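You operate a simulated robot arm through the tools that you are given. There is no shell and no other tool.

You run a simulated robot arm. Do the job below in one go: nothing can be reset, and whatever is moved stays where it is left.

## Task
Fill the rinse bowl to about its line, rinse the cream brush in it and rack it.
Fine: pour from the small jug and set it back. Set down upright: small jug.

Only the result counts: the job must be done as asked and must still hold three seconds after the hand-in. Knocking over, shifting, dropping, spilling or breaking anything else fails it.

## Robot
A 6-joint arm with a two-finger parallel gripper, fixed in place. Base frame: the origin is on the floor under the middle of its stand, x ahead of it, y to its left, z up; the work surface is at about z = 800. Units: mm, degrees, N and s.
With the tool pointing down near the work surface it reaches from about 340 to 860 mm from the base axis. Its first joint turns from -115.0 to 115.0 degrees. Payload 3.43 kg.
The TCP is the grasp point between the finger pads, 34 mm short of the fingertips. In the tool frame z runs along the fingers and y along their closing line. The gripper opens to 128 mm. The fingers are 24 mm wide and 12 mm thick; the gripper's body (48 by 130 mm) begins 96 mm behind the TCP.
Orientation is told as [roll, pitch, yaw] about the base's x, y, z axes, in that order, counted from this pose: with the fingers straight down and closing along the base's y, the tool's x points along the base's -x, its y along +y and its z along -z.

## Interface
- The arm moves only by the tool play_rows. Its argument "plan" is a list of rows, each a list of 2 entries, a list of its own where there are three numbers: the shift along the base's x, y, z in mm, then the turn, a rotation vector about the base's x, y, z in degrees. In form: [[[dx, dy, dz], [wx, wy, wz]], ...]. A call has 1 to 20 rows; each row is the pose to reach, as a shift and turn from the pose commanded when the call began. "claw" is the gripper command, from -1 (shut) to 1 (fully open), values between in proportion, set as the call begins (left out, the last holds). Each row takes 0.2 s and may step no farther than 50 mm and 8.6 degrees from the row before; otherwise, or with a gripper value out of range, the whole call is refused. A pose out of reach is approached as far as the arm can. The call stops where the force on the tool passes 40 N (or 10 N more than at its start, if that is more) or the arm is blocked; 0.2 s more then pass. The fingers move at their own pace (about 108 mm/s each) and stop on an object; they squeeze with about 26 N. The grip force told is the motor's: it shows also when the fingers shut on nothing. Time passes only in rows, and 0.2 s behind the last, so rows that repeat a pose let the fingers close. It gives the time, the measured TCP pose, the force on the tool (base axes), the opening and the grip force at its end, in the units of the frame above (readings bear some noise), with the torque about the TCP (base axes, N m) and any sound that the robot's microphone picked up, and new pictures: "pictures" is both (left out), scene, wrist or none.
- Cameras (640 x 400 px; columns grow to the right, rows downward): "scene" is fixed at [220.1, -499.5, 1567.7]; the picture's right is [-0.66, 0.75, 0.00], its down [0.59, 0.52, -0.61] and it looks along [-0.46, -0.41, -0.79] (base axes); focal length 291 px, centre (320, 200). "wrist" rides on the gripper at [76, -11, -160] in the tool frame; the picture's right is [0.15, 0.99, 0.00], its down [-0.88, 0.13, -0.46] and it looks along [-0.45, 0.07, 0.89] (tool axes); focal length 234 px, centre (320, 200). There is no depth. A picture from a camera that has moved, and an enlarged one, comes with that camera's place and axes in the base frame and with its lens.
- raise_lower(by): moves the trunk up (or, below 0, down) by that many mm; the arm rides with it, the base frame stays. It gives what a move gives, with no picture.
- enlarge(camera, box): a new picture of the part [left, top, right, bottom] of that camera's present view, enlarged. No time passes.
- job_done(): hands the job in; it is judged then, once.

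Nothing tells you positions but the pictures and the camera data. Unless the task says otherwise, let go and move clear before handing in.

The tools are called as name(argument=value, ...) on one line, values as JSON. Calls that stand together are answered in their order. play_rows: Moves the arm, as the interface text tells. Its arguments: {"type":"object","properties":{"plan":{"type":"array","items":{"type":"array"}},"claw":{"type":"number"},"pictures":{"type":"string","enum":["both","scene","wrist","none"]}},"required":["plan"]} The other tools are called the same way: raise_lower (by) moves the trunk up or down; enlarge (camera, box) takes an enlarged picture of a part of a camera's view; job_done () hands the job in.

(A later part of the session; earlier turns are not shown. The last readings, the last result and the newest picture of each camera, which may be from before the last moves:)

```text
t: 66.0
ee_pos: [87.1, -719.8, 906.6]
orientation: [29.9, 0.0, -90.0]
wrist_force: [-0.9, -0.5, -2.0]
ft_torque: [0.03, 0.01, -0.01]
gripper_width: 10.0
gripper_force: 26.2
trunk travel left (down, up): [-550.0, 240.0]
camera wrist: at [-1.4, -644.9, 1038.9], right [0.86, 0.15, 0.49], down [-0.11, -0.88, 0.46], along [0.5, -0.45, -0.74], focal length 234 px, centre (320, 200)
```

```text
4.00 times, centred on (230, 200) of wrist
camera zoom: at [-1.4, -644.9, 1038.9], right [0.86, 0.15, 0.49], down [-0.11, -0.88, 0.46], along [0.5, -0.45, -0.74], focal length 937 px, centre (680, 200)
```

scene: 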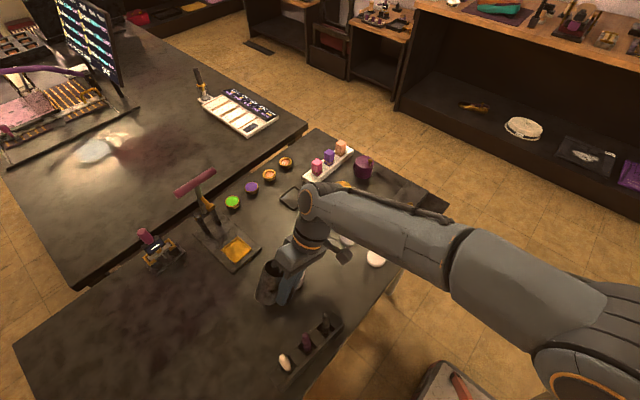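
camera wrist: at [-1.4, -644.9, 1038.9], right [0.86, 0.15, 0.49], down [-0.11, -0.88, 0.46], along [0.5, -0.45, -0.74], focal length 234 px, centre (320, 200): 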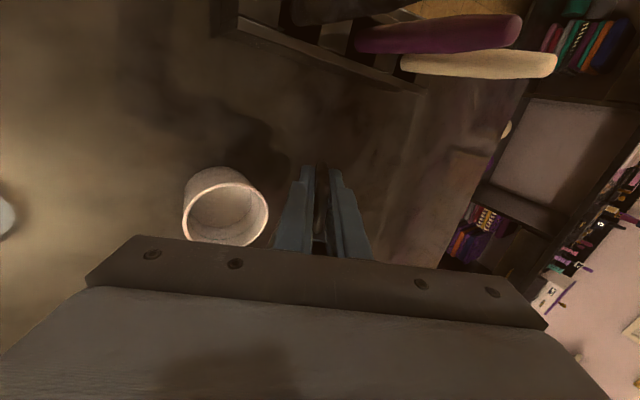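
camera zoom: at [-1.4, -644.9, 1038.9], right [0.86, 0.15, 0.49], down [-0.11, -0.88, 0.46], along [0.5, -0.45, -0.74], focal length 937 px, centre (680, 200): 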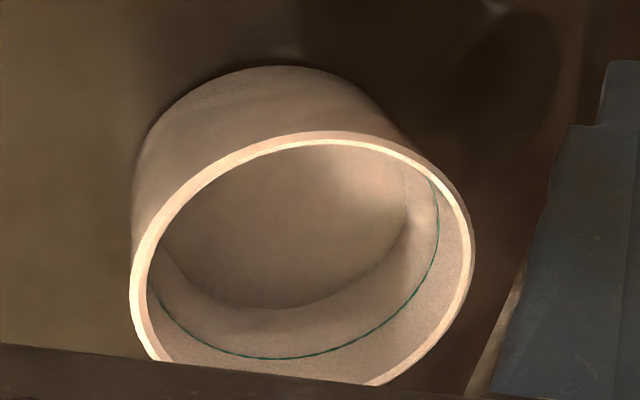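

The jug is back at 30° with no drips visible, and the bowl seems filled to its line. I'll bring the jug upright and lift it away.

play_rows(plan=[[[0, 0, 8], [0, 4, 0]], [[1, 0, 22], [0, 9, 0]], [[2.5, 0, 38], [0, 14, 0]], [[4, 0, 54], [0, 19, 0]], [[5.5, 0, 69], [0, 24, 0]], [[6.5, 0, 78], [0, 28, 0]], [[7, 0, 82], [0, 30.1, 0]], [[7, 0, 82], [0, 30.1, 0]]], pictures="none")

play_rows(plan=[[[4, -1, 0], [0, 0, -3]], [[10, -3, -1], [0, 0, -8]], [[17, -6, -2], [0, 0, -13.5]], [[24, -9, -3], [0, 0, -19]], [[31, -12, -4], [0, 0, -24.5]], [[38, -15, -5], [0, 0, -30]], [[45, -17, -6], [0, 0, -35.5]], [[52, -20, -7], [0, 0, -41]], [[59, -23, -8], [0, 0, -46.5]], [[66, -25, -9], [0, 0, -52]], [[73, -28, -10], [0, 0, -57.5]], [[80, -31, -10], [0, 0, -63]], [[87, -34, -10], [0, 0, -68.5]], [[94, -36, -10], [0, 0, -74]], [[101, -39, -10], [0, 0, -79.5]], [[108, -41, -10], [0, 0, -85]], [[114, -43, -10], [0, 0, -89.5]], [[118, -45, -10], [0, 0, -92.8]], [[118, -45, -10], [0, 0, -92.8]]], pictures="both")

enlarge(camera="scene", box=[270, 245, 310, 295])

```text
t: 67.8
ee_pos: [95.6, -720.5, 988.2]
orientation: [-0.3, 0.1, -90.0]
wrist_force: [0.0, 0.3, -2.9]
ft_torque: [0.06, 0.0, 0.02]
gripper_width: 9.6
gripper_force: 26.1
trunk travel left (down, up): [-550.0, 240.0]
```

```text
t: 71.8
ee_pos: [214.4, -765.6, 978.8]
orientation: [0.0, 0.2, 177.3]
wrist_force: [-0.7, 0.0, -2.1]
ft_torque: [-0.04, -0.06, 0.0]
gripper_width: 9.7
gripper_force: 26.1
trunk travel left (down, up): [-550.0, 240.0]
camera wrist: at [290.2, -759.0, 1137.2], right [0.1, -1.0, 0.0], down [-0.89, -0.09, 0.45], along [-0.45, -0.04, -0.89], focal length 234 px, centre (320, 200)
```

scene: 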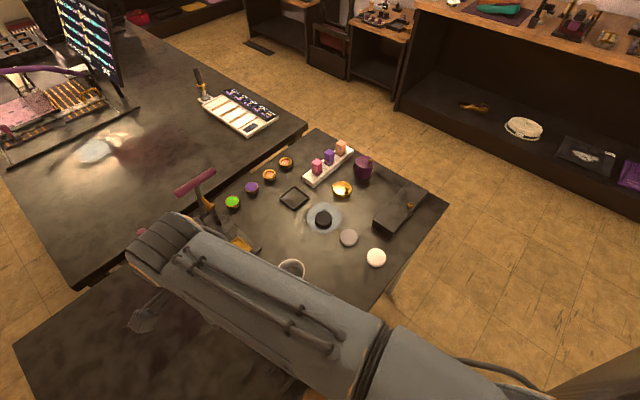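
wrist: 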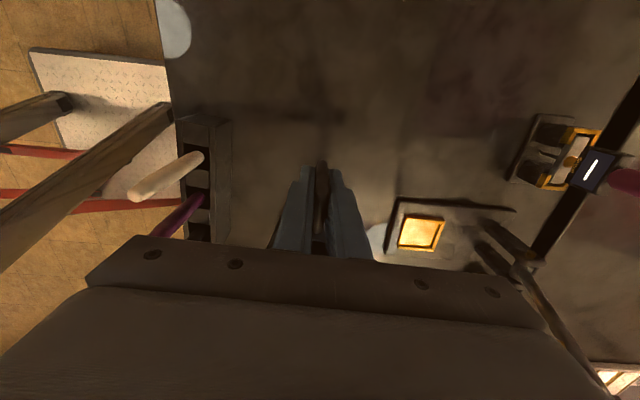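

```text
8.00 times, centred on (290, 270) of scene
camera zoom: at [220.1, -499.5, 1567.7], right [-0.66, 0.75, 0.0], down [0.59, 0.52, -0.61], along [-0.46, -0.41, -0.79], focal length 2328 px, centre (560, -360)
```

zoom: 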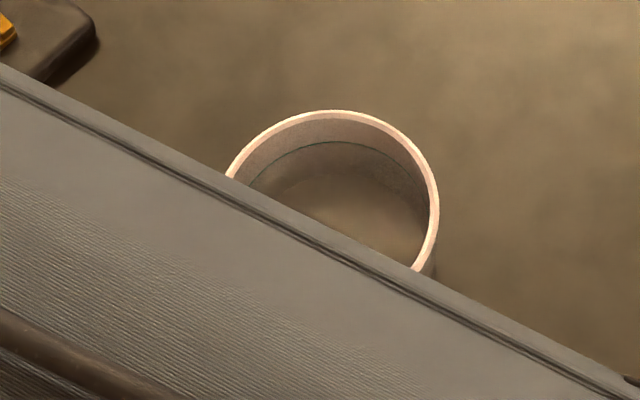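

Before setting the jug down, I'll check the level more closely from the scene camera.

enlarge(camera="scene", box=[280, 256, 300, 272])

```text
16.00 times, centred on (290, 264) of scene
camera zoom: at [220.1, -499.5, 1567.7], right [-0.66, 0.75, 0.0], down [0.59, 0.52, -0.61], along [-0.46, -0.41, -0.79], focal length 4656 px, centre (800, -824)
```

zoom: 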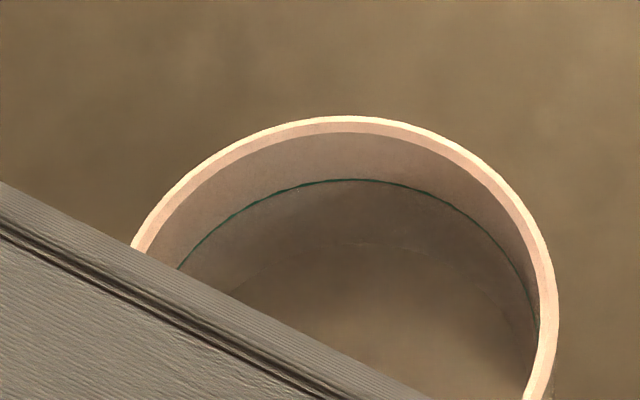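

The water meets the green line all round. Now I'll lower the jug back onto its original spot, slowly at the end.

play_rows(plan=[[[1.6, -0.5, -20], [0, 0, 0]], [[1.6, -0.5, -45], [0, 0, 0]], [[1.6, -0.5, -70], [0, 0, 0]], [[1.6, -0.5, -90], [0, 0, 0]], [[1.6, -0.5, -102], [0, 0, 0]], [[1.6, -0.5, -109], [0, 0, 0]], [[1.6, -0.5, -113], [0, 0, 0]], [[1.6, -0.5, -113], [0, 0, 0]]], pictures="none")

play_rows(plan=[[[0, 0, -1.5], [0, 0, 0]], [[0, 0, -3], [0, 0, 0]], [[0, 0, -4.1], [0, 0, 0]], [[0, 0, -4.1], [0, 0, 0]]], pictures="wrist")

```text
t: 73.6
ee_pos: [214.1, -763.1, 866.5]
orientation: [-0.1, 0.0, 177.1]
wrist_force: [-0.1, -1.1, -1.7]
ft_torque: [-0.02, -0.11, -0.03]
gripper_width: 9.8
gripper_force: 25.8
trunk travel left (down, up): [-550.0, 240.0]
```

```text
t: 74.6
ee_pos: [214.6, -764.7, 863.5]
orientation: [0.0, 0.0, 177.2]
wrist_force: [-0.6, 0.2, 10.2]
ft_torque: [0.04, 0.76, 0.0]
gripper_width: 9.4
gripper_force: 25.4
trunk travel left (down, up): [-550.0, 240.0]
camera wrist: at [291.4, -758.2, 1022.4], right [0.1, -1.0, 0.0], down [-0.89, -0.09, 0.45], along [-0.45, -0.04, -0.89], focal length 234 px, centre (320, 200)
```

wrist: 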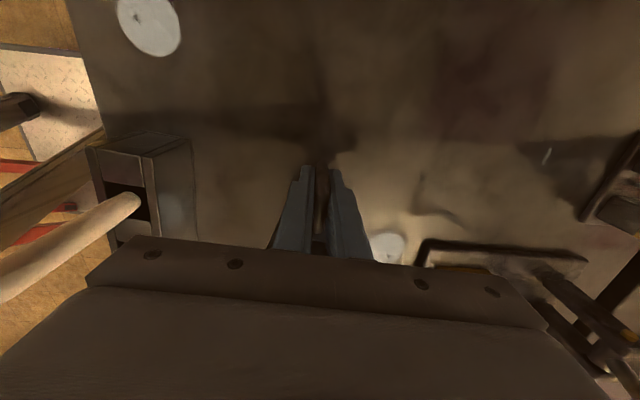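

It has touched down and is pressing with 10 N, slightly too far. I'll ease up a little before opening.

play_rows(plan=[[[0, 0, 0.6], [0, 0, 0]], [[0, 0, 0.6], [0, 0, 0]]], pictures="none")

```text
t: 75.2
ee_pos: [215.2, -764.0, 862.7]
orientation: [0.0, 0.0, 177.2]
wrist_force: [-2.4, -0.2, 7.7]
ft_torque: [-0.17, 0.67, -0.01]
gripper_width: 9.8
gripper_force: 26.1
trunk travel left (down, up): [-550.0, 240.0]
```

play_rows(plan=[[[0, 0, 0.8], [0, 0, 0]], [[0, 0, 0.8], [0, 0, 0]]], pictures="none")

```text
t: 75.8
ee_pos: [215.0, -763.9, 862.4]
orientation: [-0.1, 0.1, 177.2]
wrist_force: [-1.5, -1.6, 4.2]
ft_torque: [-0.25, 0.33, 0.08]
gripper_width: 9.9
gripper_force: 25.9
trunk travel left (down, up): [-550.0, 240.0]
```

play_rows(plan=[[[0, 0, 0.8], [0, 0, 0]], [[0, 0, 0.8], [0, 0, 0]]], pictures="none")

```text
t: 76.4
ee_pos: [216.5, -765.4, 862.9]
orientation: [-0.1, 0.1, 177.2]
wrist_force: [-0.7, 0.1, -0.6]
ft_torque: [0.01, -0.08, 0.0]
gripper_width: 9.8
gripper_force: 26.2
trunk travel left (down, up): [-550.0, 240.0]
```

The load is now neutral, so the jug rests on the table. I'll open the fingers partway and look.

play_rows(plan=[[[0, 0, 0], [0, 0, 0]], [[0, 0, 0], [0, 0, 0]], [[0, 0, 0], [0, 0, 0]]], claw=-0.2, pictures="wrist")

enlarge(camera="wrist", box=[240, 120, 400, 270])

```text
t: 77.2
ee_pos: [215.9, -764.5, 864.6]
orientation: [0.0, 0.1, 177.3]
wrist_force: [-0.7, -0.1, 0.6]
ft_torque: [0.02, -0.01, 0.01]
gripper_width: 51.3
gripper_force: 0.2
trunk travel left (down, up): [-550.0, 240.0]
camera wrist: at [291.6, -758.4, 1023.7], right [0.1, -1.0, 0.0], down [-0.89, -0.09, 0.45], along [-0.45, -0.04, -0.89], focal length 234 px, centre (320, 200)
```

wrist: 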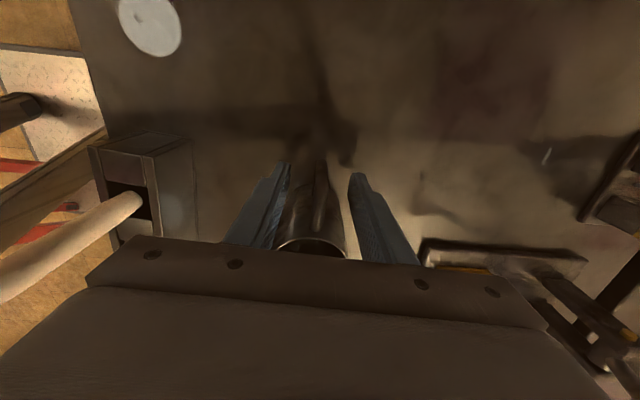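

```text
2.67 times, centred on (320, 195) of wrist
camera zoom: at [291.6, -758.4, 1023.7], right [0.1, -1.0, 0.0], down [-0.89, -0.09, 0.45], along [-0.45, -0.04, -0.89], focal length 624 px, centre (320, 213)
```

zoom: 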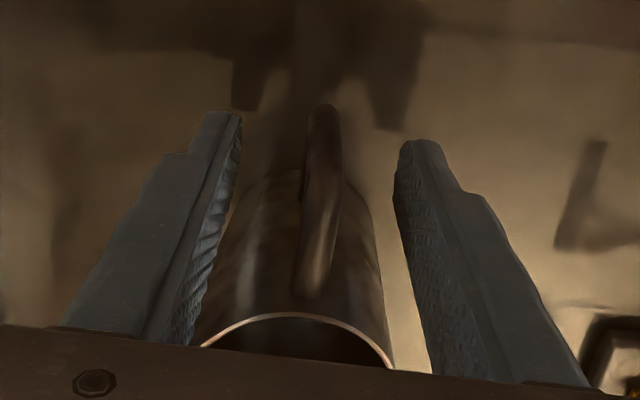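

The jug stands upright at its old place, free of the fingers. I'll retreat straight up and take a look.

play_rows(plan=[[[0, 0, 20], [0, 0, 0]], [[0, 0, 50], [0, 0, 0]], [[0, 0, 90], [0, 0, 0]], [[0, 0, 130], [0, 0, 0]], [[0, 0, 170], [0, 0, 0]], [[0, 0, 200], [0, 0, 0]], [[0, 0, 200], [0, 0, 0]]], pictures="both")

enlarge(camera="wrist", box=[220, 90, 420, 250])

```text
t: 78.8
ee_pos: [216.0, -763.2, 1064.7]
orientation: [-0.1, 0.2, 177.3]
wrist_force: [1.0, 0.4, 0.3]
ft_torque: [-0.02, -0.03, -0.01]
gripper_width: 51.0
gripper_force: 0.0
trunk travel left (down, up): [-550.0, 240.0]
camera wrist: at [291.7, -758.0, 1224.2], right [0.1, -1.0, 0.0], down [-0.89, -0.09, 0.45], along [-0.45, -0.04, -0.89], focal length 234 px, centre (320, 200)
```

scene: 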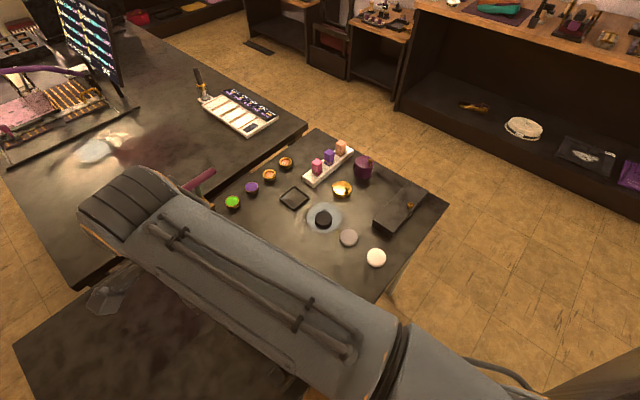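
wrist: 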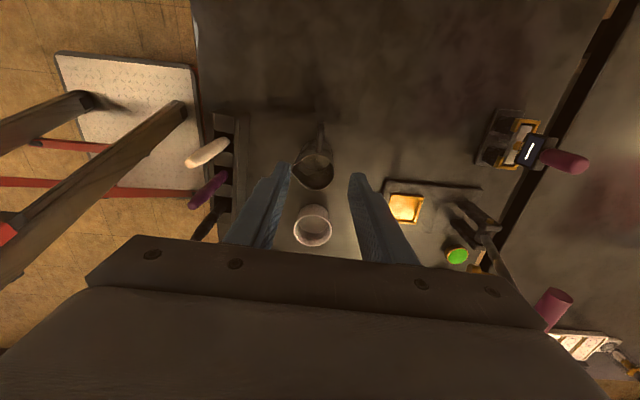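

```text
2.50 times, centred on (320, 170) of wrist
camera zoom: at [291.7, -758.0, 1224.2], right [0.1, -1.0, 0.0], down [-0.89, -0.09, 0.45], along [-0.45, -0.04, -0.89], focal length 585 px, centre (320, 275)
```

zoom: 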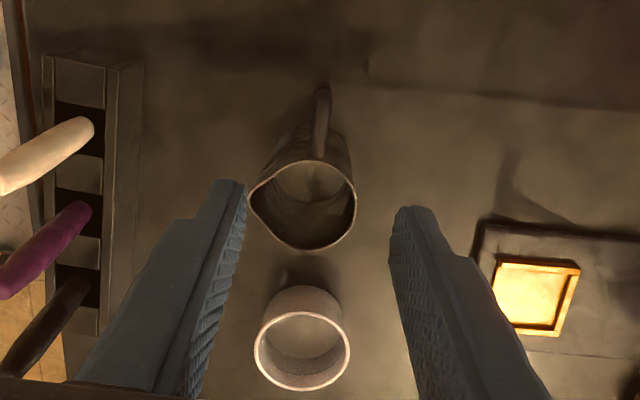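

The jug is back and upright. The cream brush stands vertically in its slot near (192, -620) with its top at about z = 972 and the rack top at about 870; I'll go above it and look closely.

play_rows(plan=[[[-6, 36, 10], [0, 0, 0]], [[-12, 72, 20], [0, 0, 0]], [[-18, 108, 20], [0, 0, 0]], [[-24, 143, 20], [0, 0, 0]], [[-24, 143, 20], [0, 0, 0]]], pictures="both")

enlarge(camera="wrist", box=[240, 110, 400, 270])

enlarge(camera="scene", box=[210, 240, 340, 380])

```text
t: 80.0
ee_pos: [193.4, -622.9, 1084.6]
orientation: [-0.1, 0.1, 177.2]
wrist_force: [0.7, 0.5, 0.5]
ft_torque: [0.01, 0.0, -0.02]
gripper_width: 51.2
gripper_force: 0.1
trunk travel left (down, up): [-550.0, 240.0]
camera wrist: at [268.9, -616.6, 1243.1], right [0.1, -1.0, 0.0], down [-0.89, -0.09, 0.45], along [-0.45, -0.04, -0.89], focal length 234 px, centre (320, 200)
```

scene: 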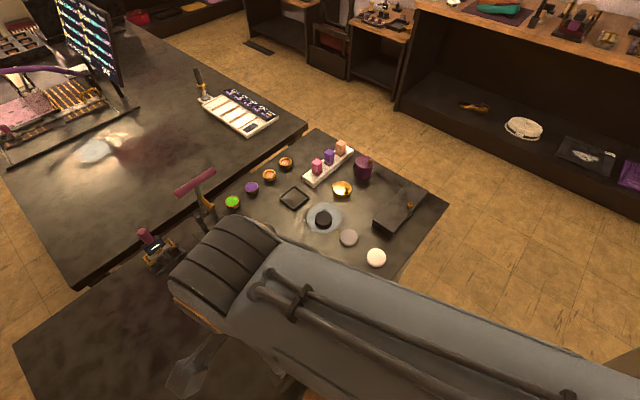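
wrist: 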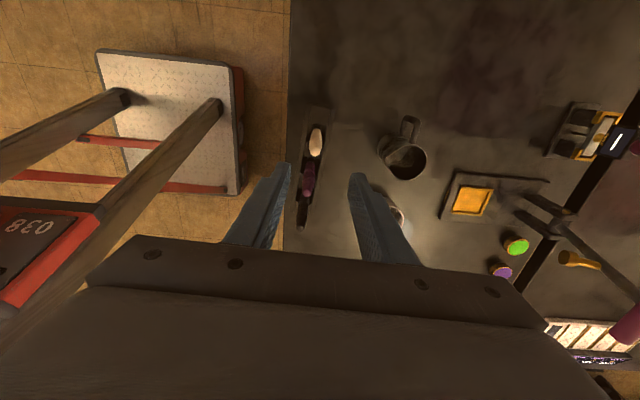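

```text
2.50 times, centred on (320, 190) of wrist
camera zoom: at [268.9, -616.6, 1243.1], right [0.1, -1.0, 0.0], down [-0.89, -0.09, 0.45], along [-0.45, -0.04, -0.89], focal length 585 px, centre (320, 225)
```

zoom: 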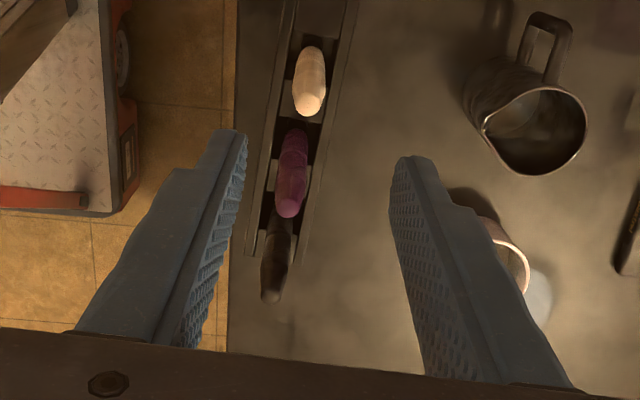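

```text
2.86 times, centred on (275, 310) of scene
camera zoom: at [220.1, -499.5, 1567.7], right [-0.66, 0.75, 0.0], down [0.59, 0.52, -0.61], along [-0.46, -0.41, -0.79], focal length 831 px, centre (449, -114)
```

zoom: 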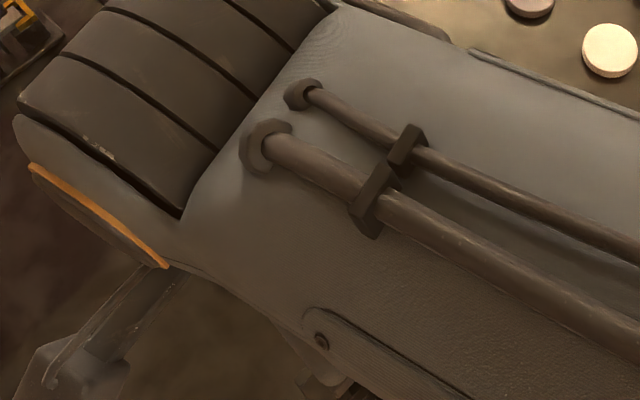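

The cream brush top is near (194, -617), with the others 55 mm apart along the rack. I'll centre over it and descend to just above its top for a check.

play_rows(plan=[[[0.5, 3, -25], [0, 0, 0]], [[0.5, 5.5, -50], [0, 0, 0]], [[0.5, 5.5, -72], [0, 0, 0]], [[0.5, 5.5, -72], [0, 0, 0]]], pictures="wrist")

enlarge(camera="wrist", box=[240, 110, 400, 270])

```text
t: 81.0
ee_pos: [192.2, -615.2, 1010.5]
orientation: [-0.1, 0.1, 177.2]
wrist_force: [-0.8, -0.2, -0.1]
ft_torque: [-0.02, 0.0, 0.01]
gripper_width: 51.5
gripper_force: 0.0
trunk travel left (down, up): [-550.0, 240.0]
camera wrist: at [267.8, -609.8, 1170.0], right [0.1, -1.0, 0.0], down [-0.89, -0.09, 0.45], along [-0.45, -0.04, -0.89], focal length 234 px, centre (320, 200)
```

wrist: 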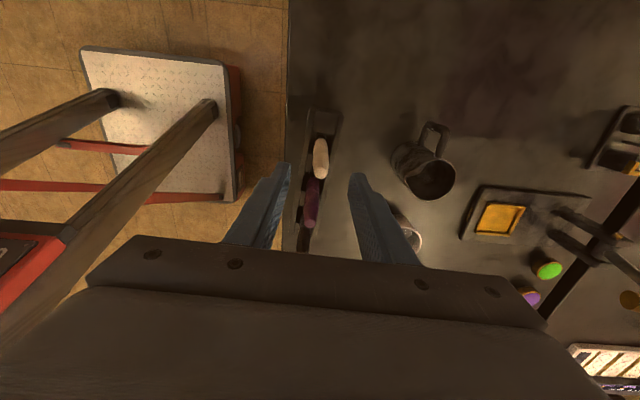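

```text
2.50 times, centred on (320, 190) of wrist
camera zoom: at [267.8, -609.8, 1170.0], right [0.1, -1.0, 0.0], down [-0.89, -0.09, 0.45], along [-0.45, -0.04, -0.89], focal length 585 px, centre (320, 225)
```

zoom: 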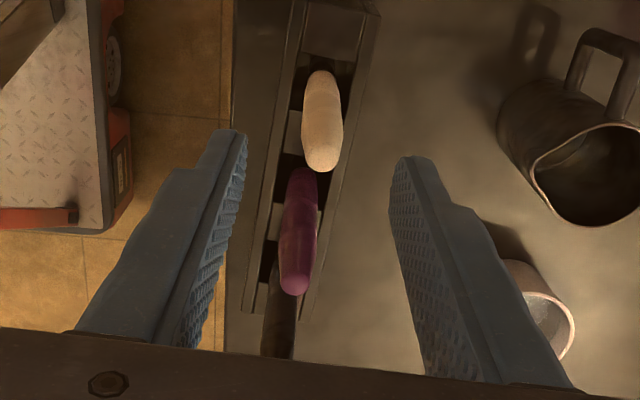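

The brush is well between the fingers. I'll shift slightly and descend to grip it near its upper part (z ≈ 940), still clear of the rack.

play_rows(plan=[[[1, -1, -20], [0, 0, 0]], [[2.5, -2, -40], [0, 0, 0]], [[2.5, -2, -58], [0, 0, 0]], [[2.5, -2, -70], [0, 0, 0]], [[2.5, -2, -70], [0, 0, 0]]], pictures="wrist")

enlarge(camera="wrist", box=[240, 110, 400, 270])

```text
t: 82.2
ee_pos: [195.7, -620.1, 940.0]
orientation: [0.0, 0.1, 177.2]
wrist_force: [-0.5, 0.1, 0.2]
ft_torque: [-0.02, -0.02, 0.03]
gripper_width: 51.4
gripper_force: 0.1
trunk travel left (down, up): [-550.0, 240.0]
camera wrist: at [271.7, -613.3, 1099.5], right [0.1, -1.0, 0.0], down [-0.89, -0.09, 0.45], along [-0.45, -0.04, -0.89], focal length 234 px, centre (320, 200)
```

wrist: 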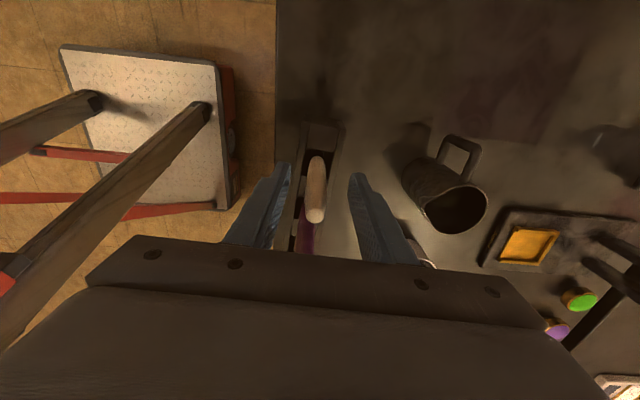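

```text
2.50 times, centred on (320, 190) of wrist
camera zoom: at [271.7, -613.3, 1099.5], right [0.1, -1.0, 0.0], down [-0.89, -0.09, 0.45], along [-0.45, -0.04, -0.89], focal length 585 px, centre (320, 225)
```

zoom: 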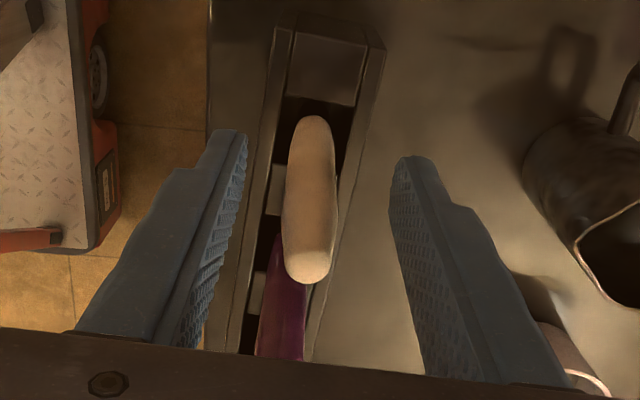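

The brush stands between the fingers at the right height. Closing on it.

play_rows(plan=[[[0, 1.5, 0], [0, 0, 0]], [[0, 1.5, 0], [0, 0, 0]], [[0, 1.5, 0], [0, 0, 0]], [[0, 1.5, 0], [0, 0, 0]]], claw=-1, pictures="wrist")

enlarge(camera="wrist", box=[240, 110, 400, 270])

```text
t: 83.2
ee_pos: [194.5, -616.8, 939.2]
orientation: [-0.1, 0.0, 177.2]
wrist_force: [0.4, -0.8, -0.2]
ft_torque: [-0.05, -0.01, -0.03]
gripper_width: 15.7
gripper_force: 25.5
trunk travel left (down, up): [-550.0, 240.0]
camera wrist: at [270.8, -611.4, 1099.5], right [0.1, -1.0, 0.0], down [-0.89, -0.09, 0.45], along [-0.45, -0.04, -0.89], focal length 234 px, centre (320, 200)
```

wrist: 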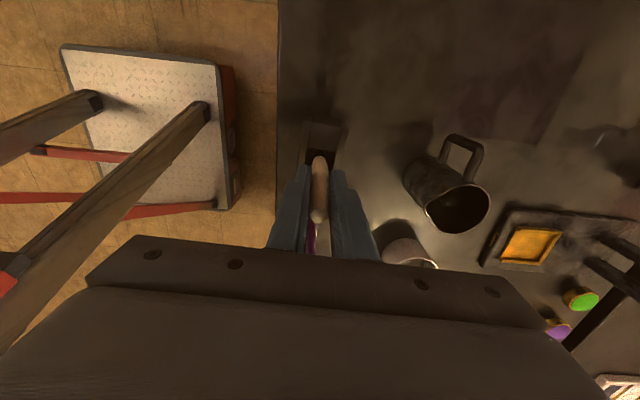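

```text
2.50 times, centred on (320, 190) of wrist
camera zoom: at [270.8, -611.4, 1099.5], right [0.1, -1.0, 0.0], down [-0.89, -0.09, 0.45], along [-0.45, -0.04, -0.89], focal length 585 px, centre (320, 225)
```

zoom: 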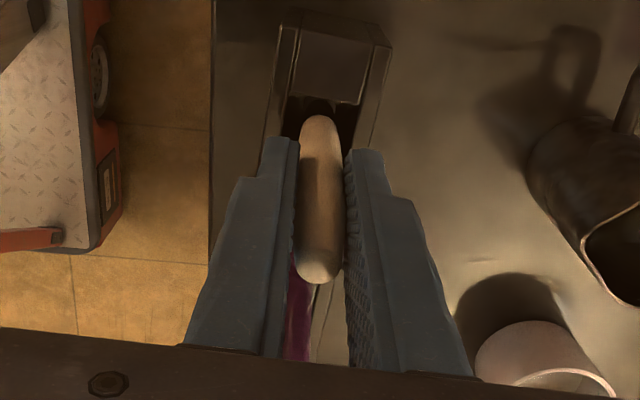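

The brush is gripped (15.7 mm). Lifting straight up out of the slot, slowly at first.

play_rows(plan=[[[0, 0, 5], [0, 0, 0]], [[0, 0, 15], [0, 0, 0]], [[0, 0, 30], [0, 0, 0]], [[0, 0, 50], [0, 0, 0]], [[0, 0, 75], [0, 0, 0]], [[0, 0, 100], [0, 0, 0]], [[0, 0, 125], [0, 0, 0]], [[0, 0, 140], [0, 0, 0]], [[0, 0, 140], [0, 0, 0]]], pictures="both")

enlarge(camera="wrist", box=[240, 90, 400, 250])

```text
t: 85.2
ee_pos: [193.6, -616.4, 1082.4]
orientation: [-0.1, 0.2, 177.2]
wrist_force: [-0.8, 0.1, -0.4]
ft_torque: [0.02, -0.03, -0.01]
gripper_width: 15.7
gripper_force: 26.3
trunk travel left (down, up): [-550.0, 240.0]
camera wrist: at [270.0, -611.2, 1241.4], right [0.1, -1.0, 0.0], down [-0.89, -0.09, 0.45], along [-0.45, -0.04, -0.89], focal length 234 px, centre (320, 200)
```

scene: 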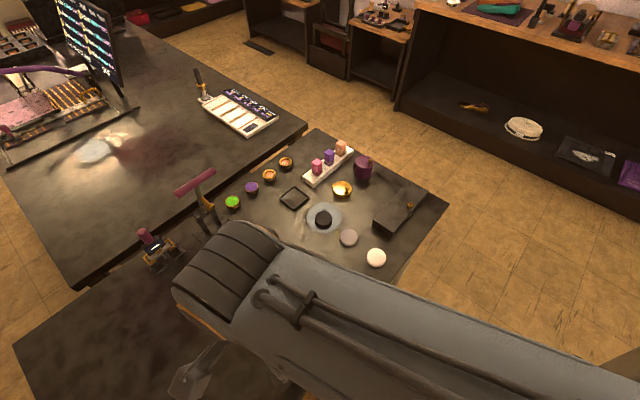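
wrist: 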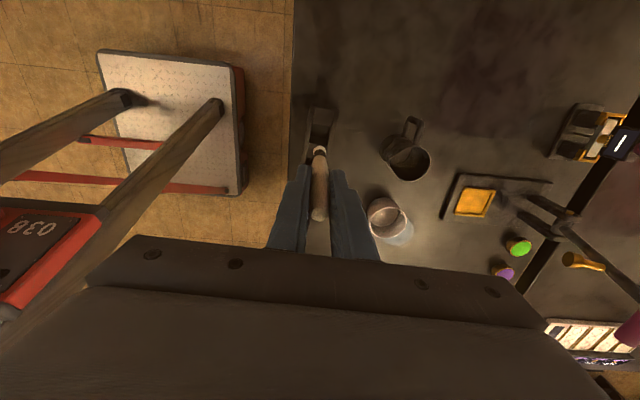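

```text
2.50 times, centred on (320, 170) of wrist
camera zoom: at [270.0, -611.2, 1241.4], right [0.1, -1.0, 0.0], down [-0.89, -0.09, 0.45], along [-0.45, -0.04, -0.89], focal length 585 px, centre (320, 275)
```

zoom: 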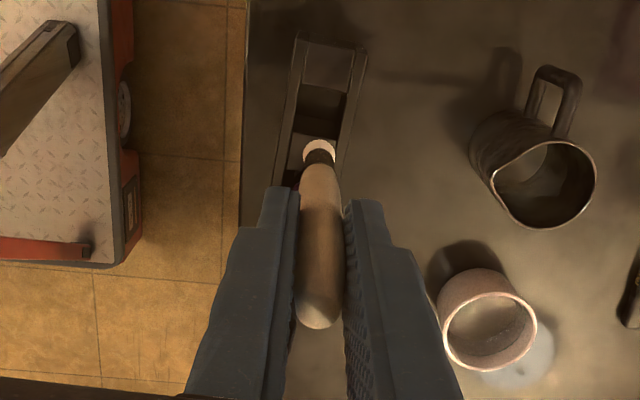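

The brush is out; its white bristle end points down, with the tip about 137 mm below the grasp point. I'll carry it over the open table to above the bowl.

play_rows(plan=[[[-10, -45, 0], [0, 0, 0]], [[-40, -80, 0], [0, 0, 0]], [[-75, -105, 0], [0, 0, 0]], [[-110, -128, 0], [0, 0, 0]], [[-140, -145, 0], [0, 0, 0]], [[-161.5, -152, 0], [0, 0, 0]], [[-161.5, -152, 0], [0, 0, 0]]], pictures="both")

enlarge(camera="wrist", box=[240, 90, 400, 250])

enlarge(camera="scene", box=[230, 210, 350, 320])

```text
t: 86.8
ee_pos: [32.5, -771.8, 1083.6]
orientation: [-0.2, 0.1, 177.2]
wrist_force: [0.3, -0.7, -0.3]
ft_torque: [-0.02, -0.03, -0.03]
gripper_width: 15.9
gripper_force: 26.4
trunk travel left (down, up): [-550.0, 240.0]
camera wrist: at [108.4, -765.3, 1241.9], right [0.1, -1.0, 0.0], down [-0.89, -0.09, 0.45], along [-0.45, -0.04, -0.89], focal length 234 px, centre (320, 200)
```

scene: 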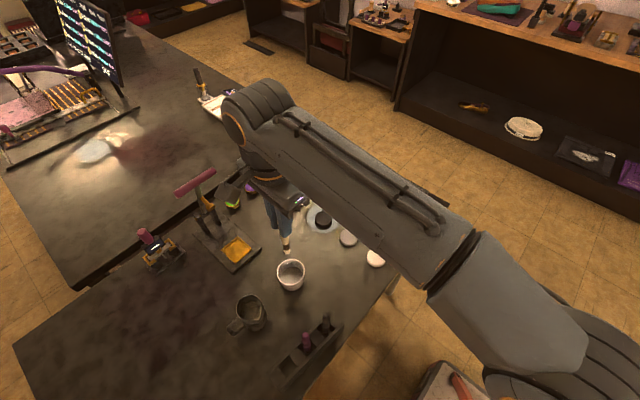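
wrist: 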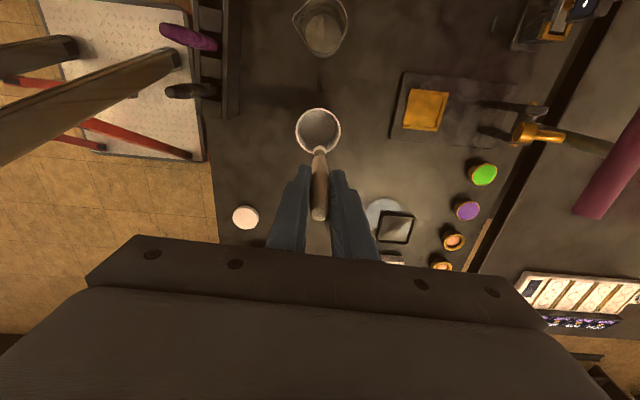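

```text
2.50 times, centred on (320, 170) of wrist
camera zoom: at [108.4, -765.3, 1241.9], right [0.1, -1.0, 0.0], down [-0.89, -0.09, 0.45], along [-0.45, -0.04, -0.89], focal length 585 px, centre (320, 275)
```

zoom: 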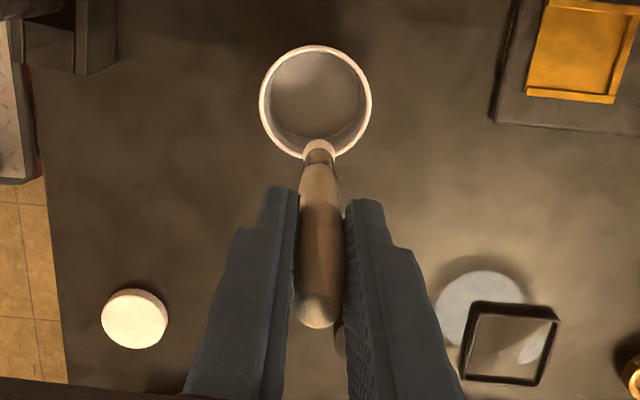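

```text
3.64 times, centred on (290, 265) of scene
camera zoom: at [220.1, -499.5, 1567.7], right [-0.66, 0.75, 0.0], down [0.59, 0.52, -0.61], along [-0.46, -0.41, -0.79], focal length 1058 px, centre (429, -36)
```

zoom: 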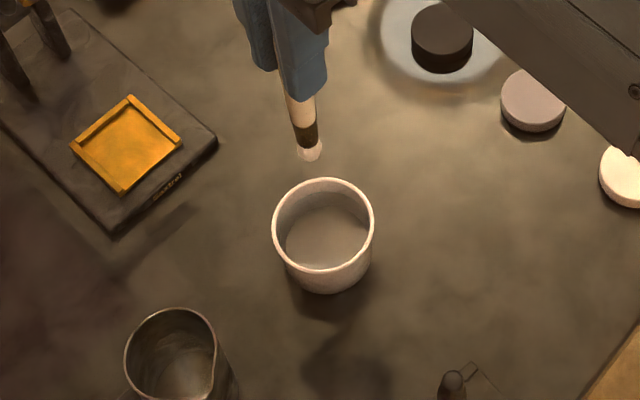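

The bristle tip hangs just off the bowl's centre. I'll shift about 3 mm to centre it and go down to just above the water for a check.

play_rows(plan=[[[3, 2, -15], [0, 0, 0]], [[3, 2, -40], [0, 0, 0]], [[3, 2, -65], [0, 0, 0]], [[3, 2, -85], [0, 0, 0]], [[3, 2, -95], [0, 0, 0]], [[3, 2, -95], [0, 0, 0]]], pictures="both")

enlarge(camera="scene", box=[260, 220, 320, 300])

enlarge(camera="wrist", box=[240, 90, 400, 250])

```text
t: 88.2
ee_pos: [36.6, -769.2, 986.7]
orientation: [0.0, 0.1, 177.2]
wrist_force: [0.3, 0.2, 0.0]
ft_torque: [0.0, 0.03, 0.02]
gripper_width: 16.2
gripper_force: 26.3
trunk travel left (down, up): [-550.0, 240.0]
camera wrist: at [112.4, -761.9, 1146.1], right [0.1, -1.0, 0.0], down [-0.89, -0.09, 0.45], along [-0.45, -0.04, -0.89], focal length 234 px, centre (320, 200)
```

scene: 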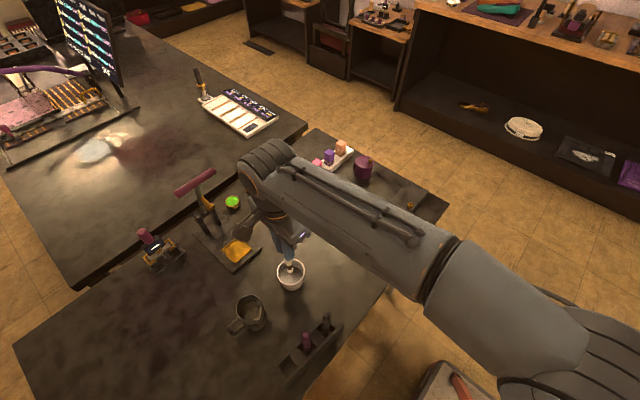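
wrist: 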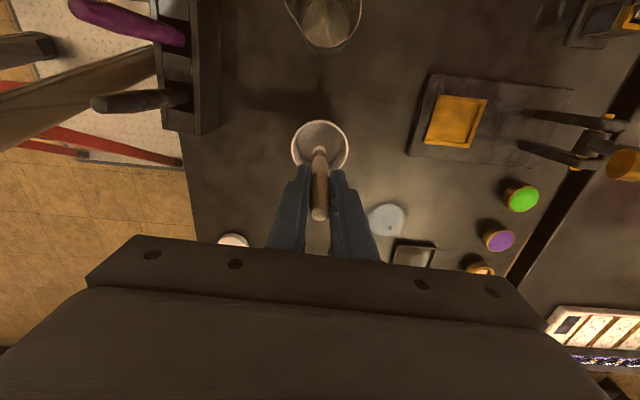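

```text
5.00 times, centred on (290, 260) of scene
camera zoom: at [220.1, -499.5, 1567.7], right [-0.66, 0.75, 0.0], down [0.59, 0.52, -0.61], along [-0.46, -0.41, -0.79], focal length 1455 px, centre (470, -100)
```

zoom: 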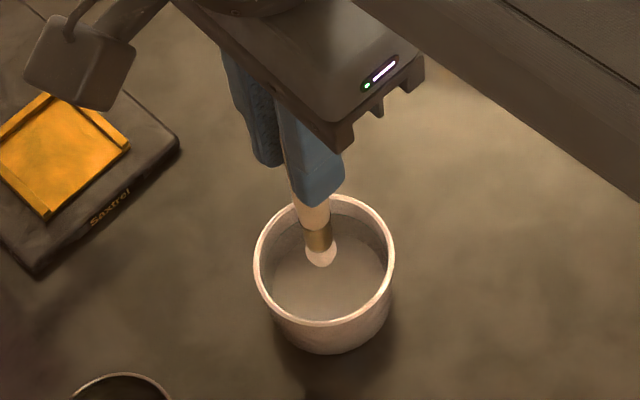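

```text
2.50 times, centred on (320, 170) of wrist
camera zoom: at [112.4, -761.9, 1146.1], right [0.1, -1.0, 0.0], down [-0.89, -0.09, 0.45], along [-0.45, -0.04, -0.89], focal length 585 px, centre (320, 275)
```

zoom: 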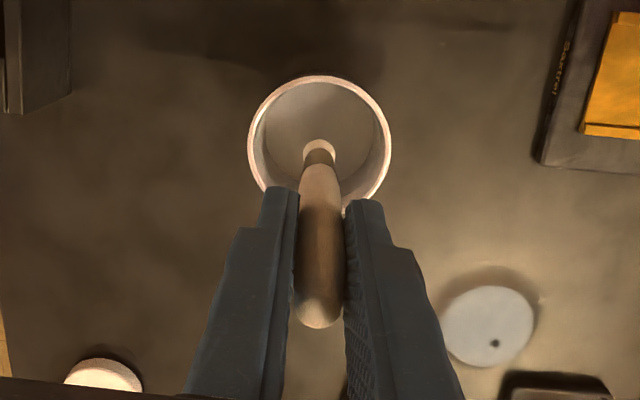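

The tip is centred over the bowl, about 20 mm above the water. I'll dip it now, slowly, watching the force.

play_rows(plan=[[[0, 0, -10], [0, 0, 0]], [[0, 0, -20], [0, 0, 0]], [[0, 0, -28], [0, 0, 0]], [[0, 0, -34], [0, 0, 0]], [[0, 0, -37], [0, 0, 0]], [[0, 0, -37], [0, 0, 0]]], pictures="scene")

enlarge(camera="scene", box=[265, 240, 315, 300])

enlarge(camera="wrist", box=[260, 90, 380, 210])

```text
t: 89.6
ee_pos: [34.9, -767.9, 949.6]
orientation: [-0.1, 0.2, 177.1]
wrist_force: [0.3, -0.4, -0.1]
ft_torque: [0.01, -0.01, -0.04]
gripper_width: 16.2
gripper_force: 25.5
trunk travel left (down, up): [-550.0, 240.0]
```

scene: 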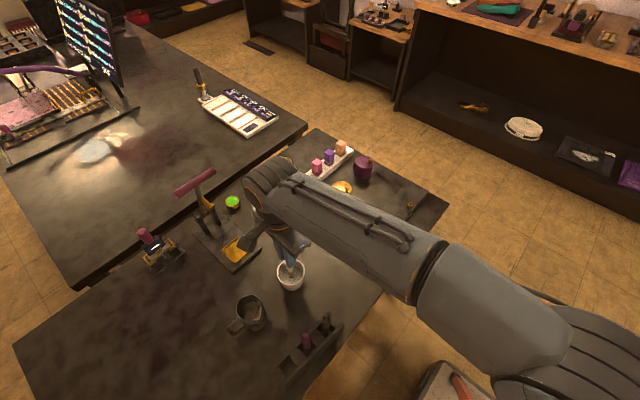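

```text
6.67 times, centred on (290, 270) of scene
camera zoom: at [220.1, -499.5, 1567.7], right [-0.66, 0.75, 0.0], down [0.59, 0.52, -0.61], along [-0.46, -0.41, -0.79], focal length 1940 px, centre (520, -267)
```

zoom: 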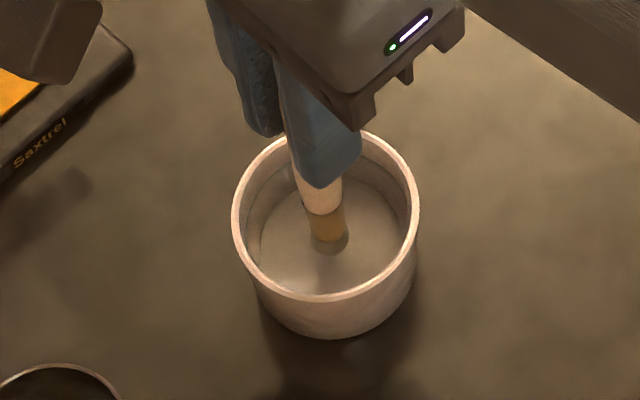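

```text
3.33 times, centred on (320, 150) of wrist
camera zoom: at [111.9, -761.4, 1109.1], right [0.1, -1.0, 0.0], down [-0.89, -0.09, 0.45], along [-0.45, -0.04, -0.89], focal length 781 px, centre (320, 367)
```

zoom: 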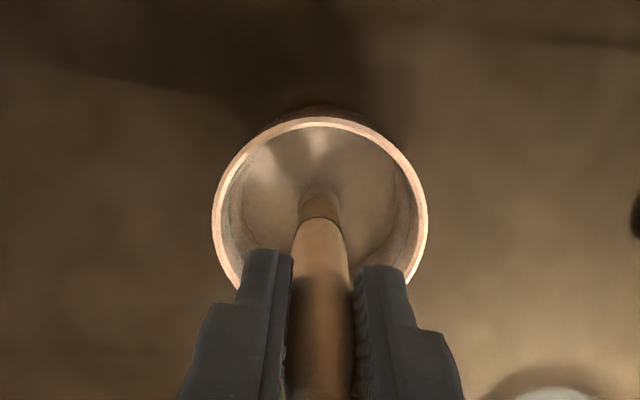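

The bristles are under water with no contact force. I'll go a few millimetres deeper and swirl gently in small circles.

play_rows(plan=[[[0, 0, -2], [0, 0, 0]], [[5, 0, -4], [0, 0, 0]], [[9, 0, -4], [0, 0, 0]], [[6.4, 6.4, -4], [0, 0, 0]], [[0, 9, -4], [0, 0, 0]], [[-6.4, 6.4, -4], [0, 0, 0]], [[-9, 0, -4], [0, 0, 0]], [[-6.4, -6.4, -4], [0, 0, 0]], [[0, -9, -4], [0, 0, 0]], [[6.4, -6.4, -4], [0, 0, 0]], [[9, 0, -4], [0, 0, 0]], [[6.4, 6.4, -4], [0, 0, 0]], [[0, 9, -4], [0, 0, 0]], [[-6.4, 6.4, -4], [0, 0, 0]], [[-9, 0, -4], [0, 0, 0]], [[-6.4, -6.4, -4], [0, 0, 0]], [[0, -9, -4], [0, 0, 0]], [[6.4, -6.4, -4], [0, 0, 0]], [[9, 0, -4], [0, 0, 0]], [[4, 0, -4], [0, 0, 0]]], pictures="scene")

enlarge(camera="scene", box=[265, 240, 315, 300])

```text
t: 93.8
ee_pos: [39.3, -767.5, 945.9]
orientation: [-0.2, 0.0, 177.2]
wrist_force: [0.2, -0.4, -0.3]
ft_torque: [0.01, -0.01, 0.02]
gripper_width: 16.2
gripper_force: 25.6
trunk travel left (down, up): [-550.0, 240.0]
```

scene: 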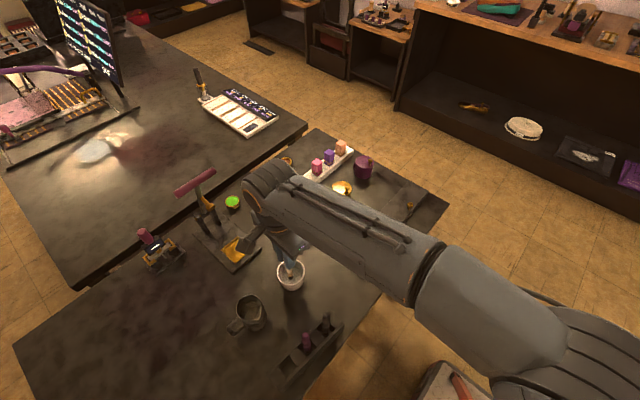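

```text
6.67 times, centred on (290, 270) of scene
camera zoom: at [220.1, -499.5, 1567.7], right [-0.66, 0.75, 0.0], down [0.59, 0.52, -0.61], along [-0.46, -0.41, -0.79], focal length 1940 px, centre (520, -267)
```

zoom: 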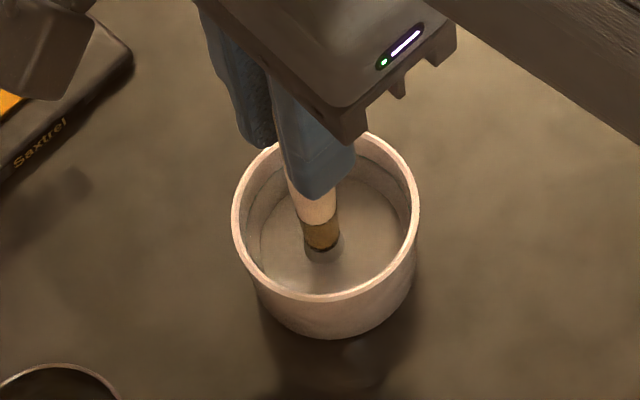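

Swirling works without touching the walls. I'll do another round in the other direction with small dips, then end at the centre.

play_rows(plan=[[[4, 0, 0], [0, 0, 0]], [[2.4, -6.4, 0], [0, 0, 0]], [[-4, -9, 0], [0, 0, 0]], [[-10.4, -6.4, 0], [0, 0, 0]], [[-13, 0, 0], [0, 0, 0]], [[-10.4, 6.4, 0], [0, 0, 0]], [[-4, 9, 0], [0, 0, 0]], [[2.4, 6.4, 0], [0, 0, 0]], [[5, 0, 0], [0, 0, 0]], [[2.4, -6.4, 0], [0, 0, 0]], [[-4, -9, 0], [0, 0, 0]], [[-10.4, -6.4, 0], [0, 0, 0]], [[-13, 0, 0], [0, 0, 0]], [[-8, 0, 0], [0, 0, 0]], [[-4, 0, 0], [0, 0, 0]], [[-4, 0, 6], [0, 0, 0]], [[-4, 0, 0], [0, 0, 0]], [[-4, 0, 6], [0, 0, 0]], [[-4, 0, 0], [0, 0, 0]]], pictures="none")

play_rows(plan=[[[0, 0, 4], [0, 0, 0]], [[0, 0, 10], [0, 0, 0]], [[0, 0, 18], [0, 0, 0]], [[0, 0, 26], [0, 0, 0]], [[0, 0, 36], [0, 0, 0]], [[0, 0, 42], [0, 0, 0]], [[0, 0, 42], [0, 0, 0]], [[0, 0, 42], [0, 0, 0]], [[0, 0, 42], [0, 0, 0]], [[0, 0, 42], [0, 0, 0]], [[0, 0, 42], [0, 0, 0]], [[0, 0, 42], [0, 0, 0]], [[0, 0, 42], [0, 0, 0]], [[0, 0, 42], [0, 0, 0]], [[0, 0, 42], [0, 0, 0]]], pictures="both")

enlarge(camera="scene", box=[265, 230, 315, 300])

```text
t: 97.8
ee_pos: [35.6, -767.6, 946.0]
orientation: [0.0, 0.1, 177.1]
wrist_force: [0.6, 0.0, -0.4]
ft_torque: [0.0, -0.02, 0.01]
gripper_width: 16.0
gripper_force: 26.5
trunk travel left (down, up): [-550.0, 240.0]
```

```text
t: 101.0
ee_pos: [36.0, -766.8, 989.1]
orientation: [-0.1, 0.1, 177.2]
wrist_force: [0.4, 0.0, -0.2]
ft_torque: [0.01, 0.01, -0.01]
gripper_width: 15.9
gripper_force: 26.2
trunk travel left (down, up): [-550.0, 240.0]
camera wrist: at [111.5, -761.4, 1147.9], right [0.1, -1.0, 0.0], down [-0.89, -0.09, 0.45], along [-0.45, -0.04, -0.89], focal length 234 px, centre (320, 200)
```

scene: 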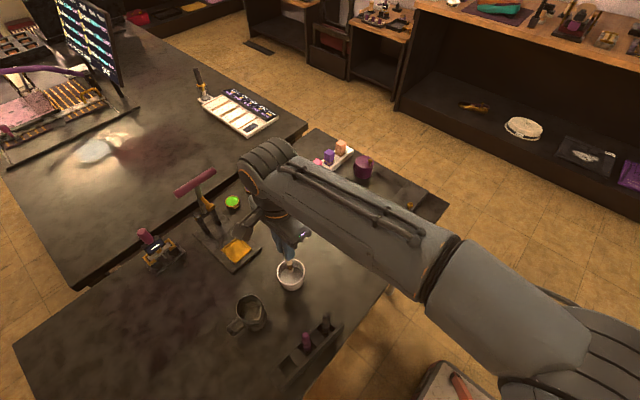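
wrist: 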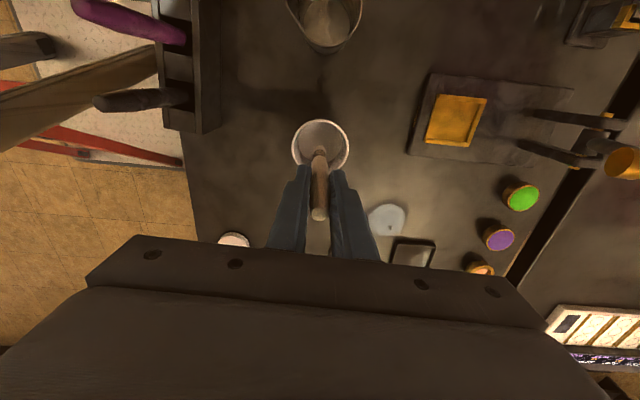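

```text
5.71 times, centred on (290, 265) of scene
camera zoom: at [220.1, -499.5, 1567.7], right [-0.66, 0.75, 0.0], down [0.59, 0.52, -0.61], along [-0.46, -0.41, -0.79], focal length 1663 px, centre (491, -171)
```

zoom: 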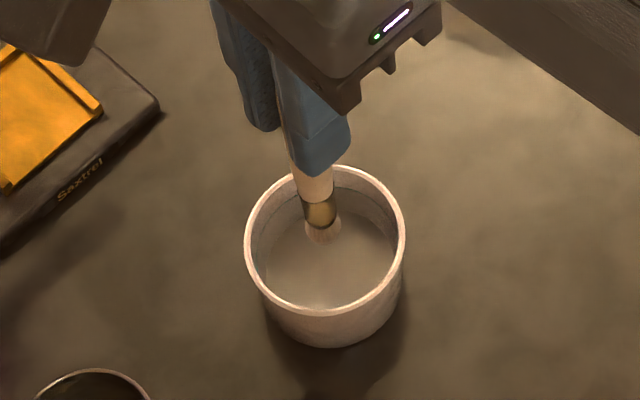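

The wet bristles have drained over the bowl. I'll rise and carry the brush back along the same route to above its slot.

play_rows(plan=[[[0, 0, 35], [0, 0, 0]], [[0, 0, 70], [0, 0, 0]], [[0, 0, 94], [0, 0, 0]], [[18.5, 5, 94], [0, 0, 0]], [[48.5, 22, 94], [0, 0, 0]], [[83.5, 45, 94], [0, 0, 0]], [[118.5, 70, 94], [0, 0, 0]], [[148.5, 105, 94], [0, 0, 0]], [[158.5, 150, 94], [0, 0, 0]], [[158.5, 150, 94], [0, 0, 0]]], pictures="both")

enlarge(camera="wrist", box=[240, 90, 400, 250])

```text
t: 103.2
ee_pos: [198.4, -614.5, 1080.1]
orientation: [0.0, 0.1, 177.1]
wrist_force: [-0.7, 0.9, 0.2]
ft_torque: [0.0, 0.04, 0.03]
gripper_width: 16.1
gripper_force: 25.6
trunk travel left (down, up): [-550.0, 240.0]
camera wrist: at [272.7, -609.5, 1239.9], right [0.1, -1.0, 0.0], down [-0.89, -0.09, 0.45], along [-0.45, -0.04, -0.89], focal length 234 px, centre (320, 200)
```

scene: 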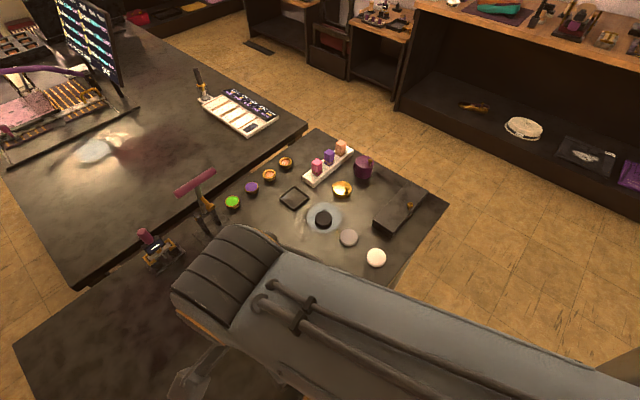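
wrist: 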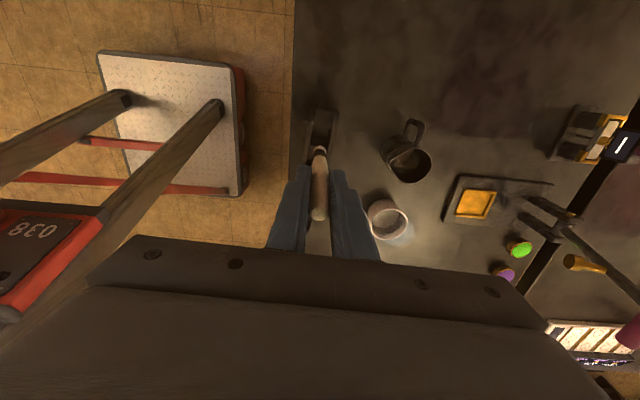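

```text
2.50 times, centred on (320, 170) of wrist
camera zoom: at [272.7, -609.5, 1239.9], right [0.1, -1.0, 0.0], down [-0.89, -0.09, 0.45], along [-0.45, -0.04, -0.89], focal length 585 px, centre (320, 275)
```

zoom: 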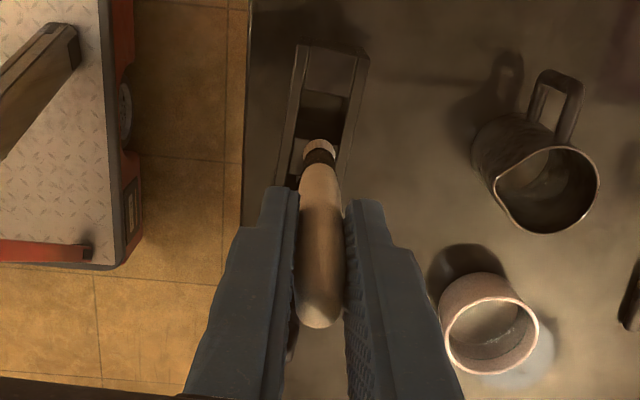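

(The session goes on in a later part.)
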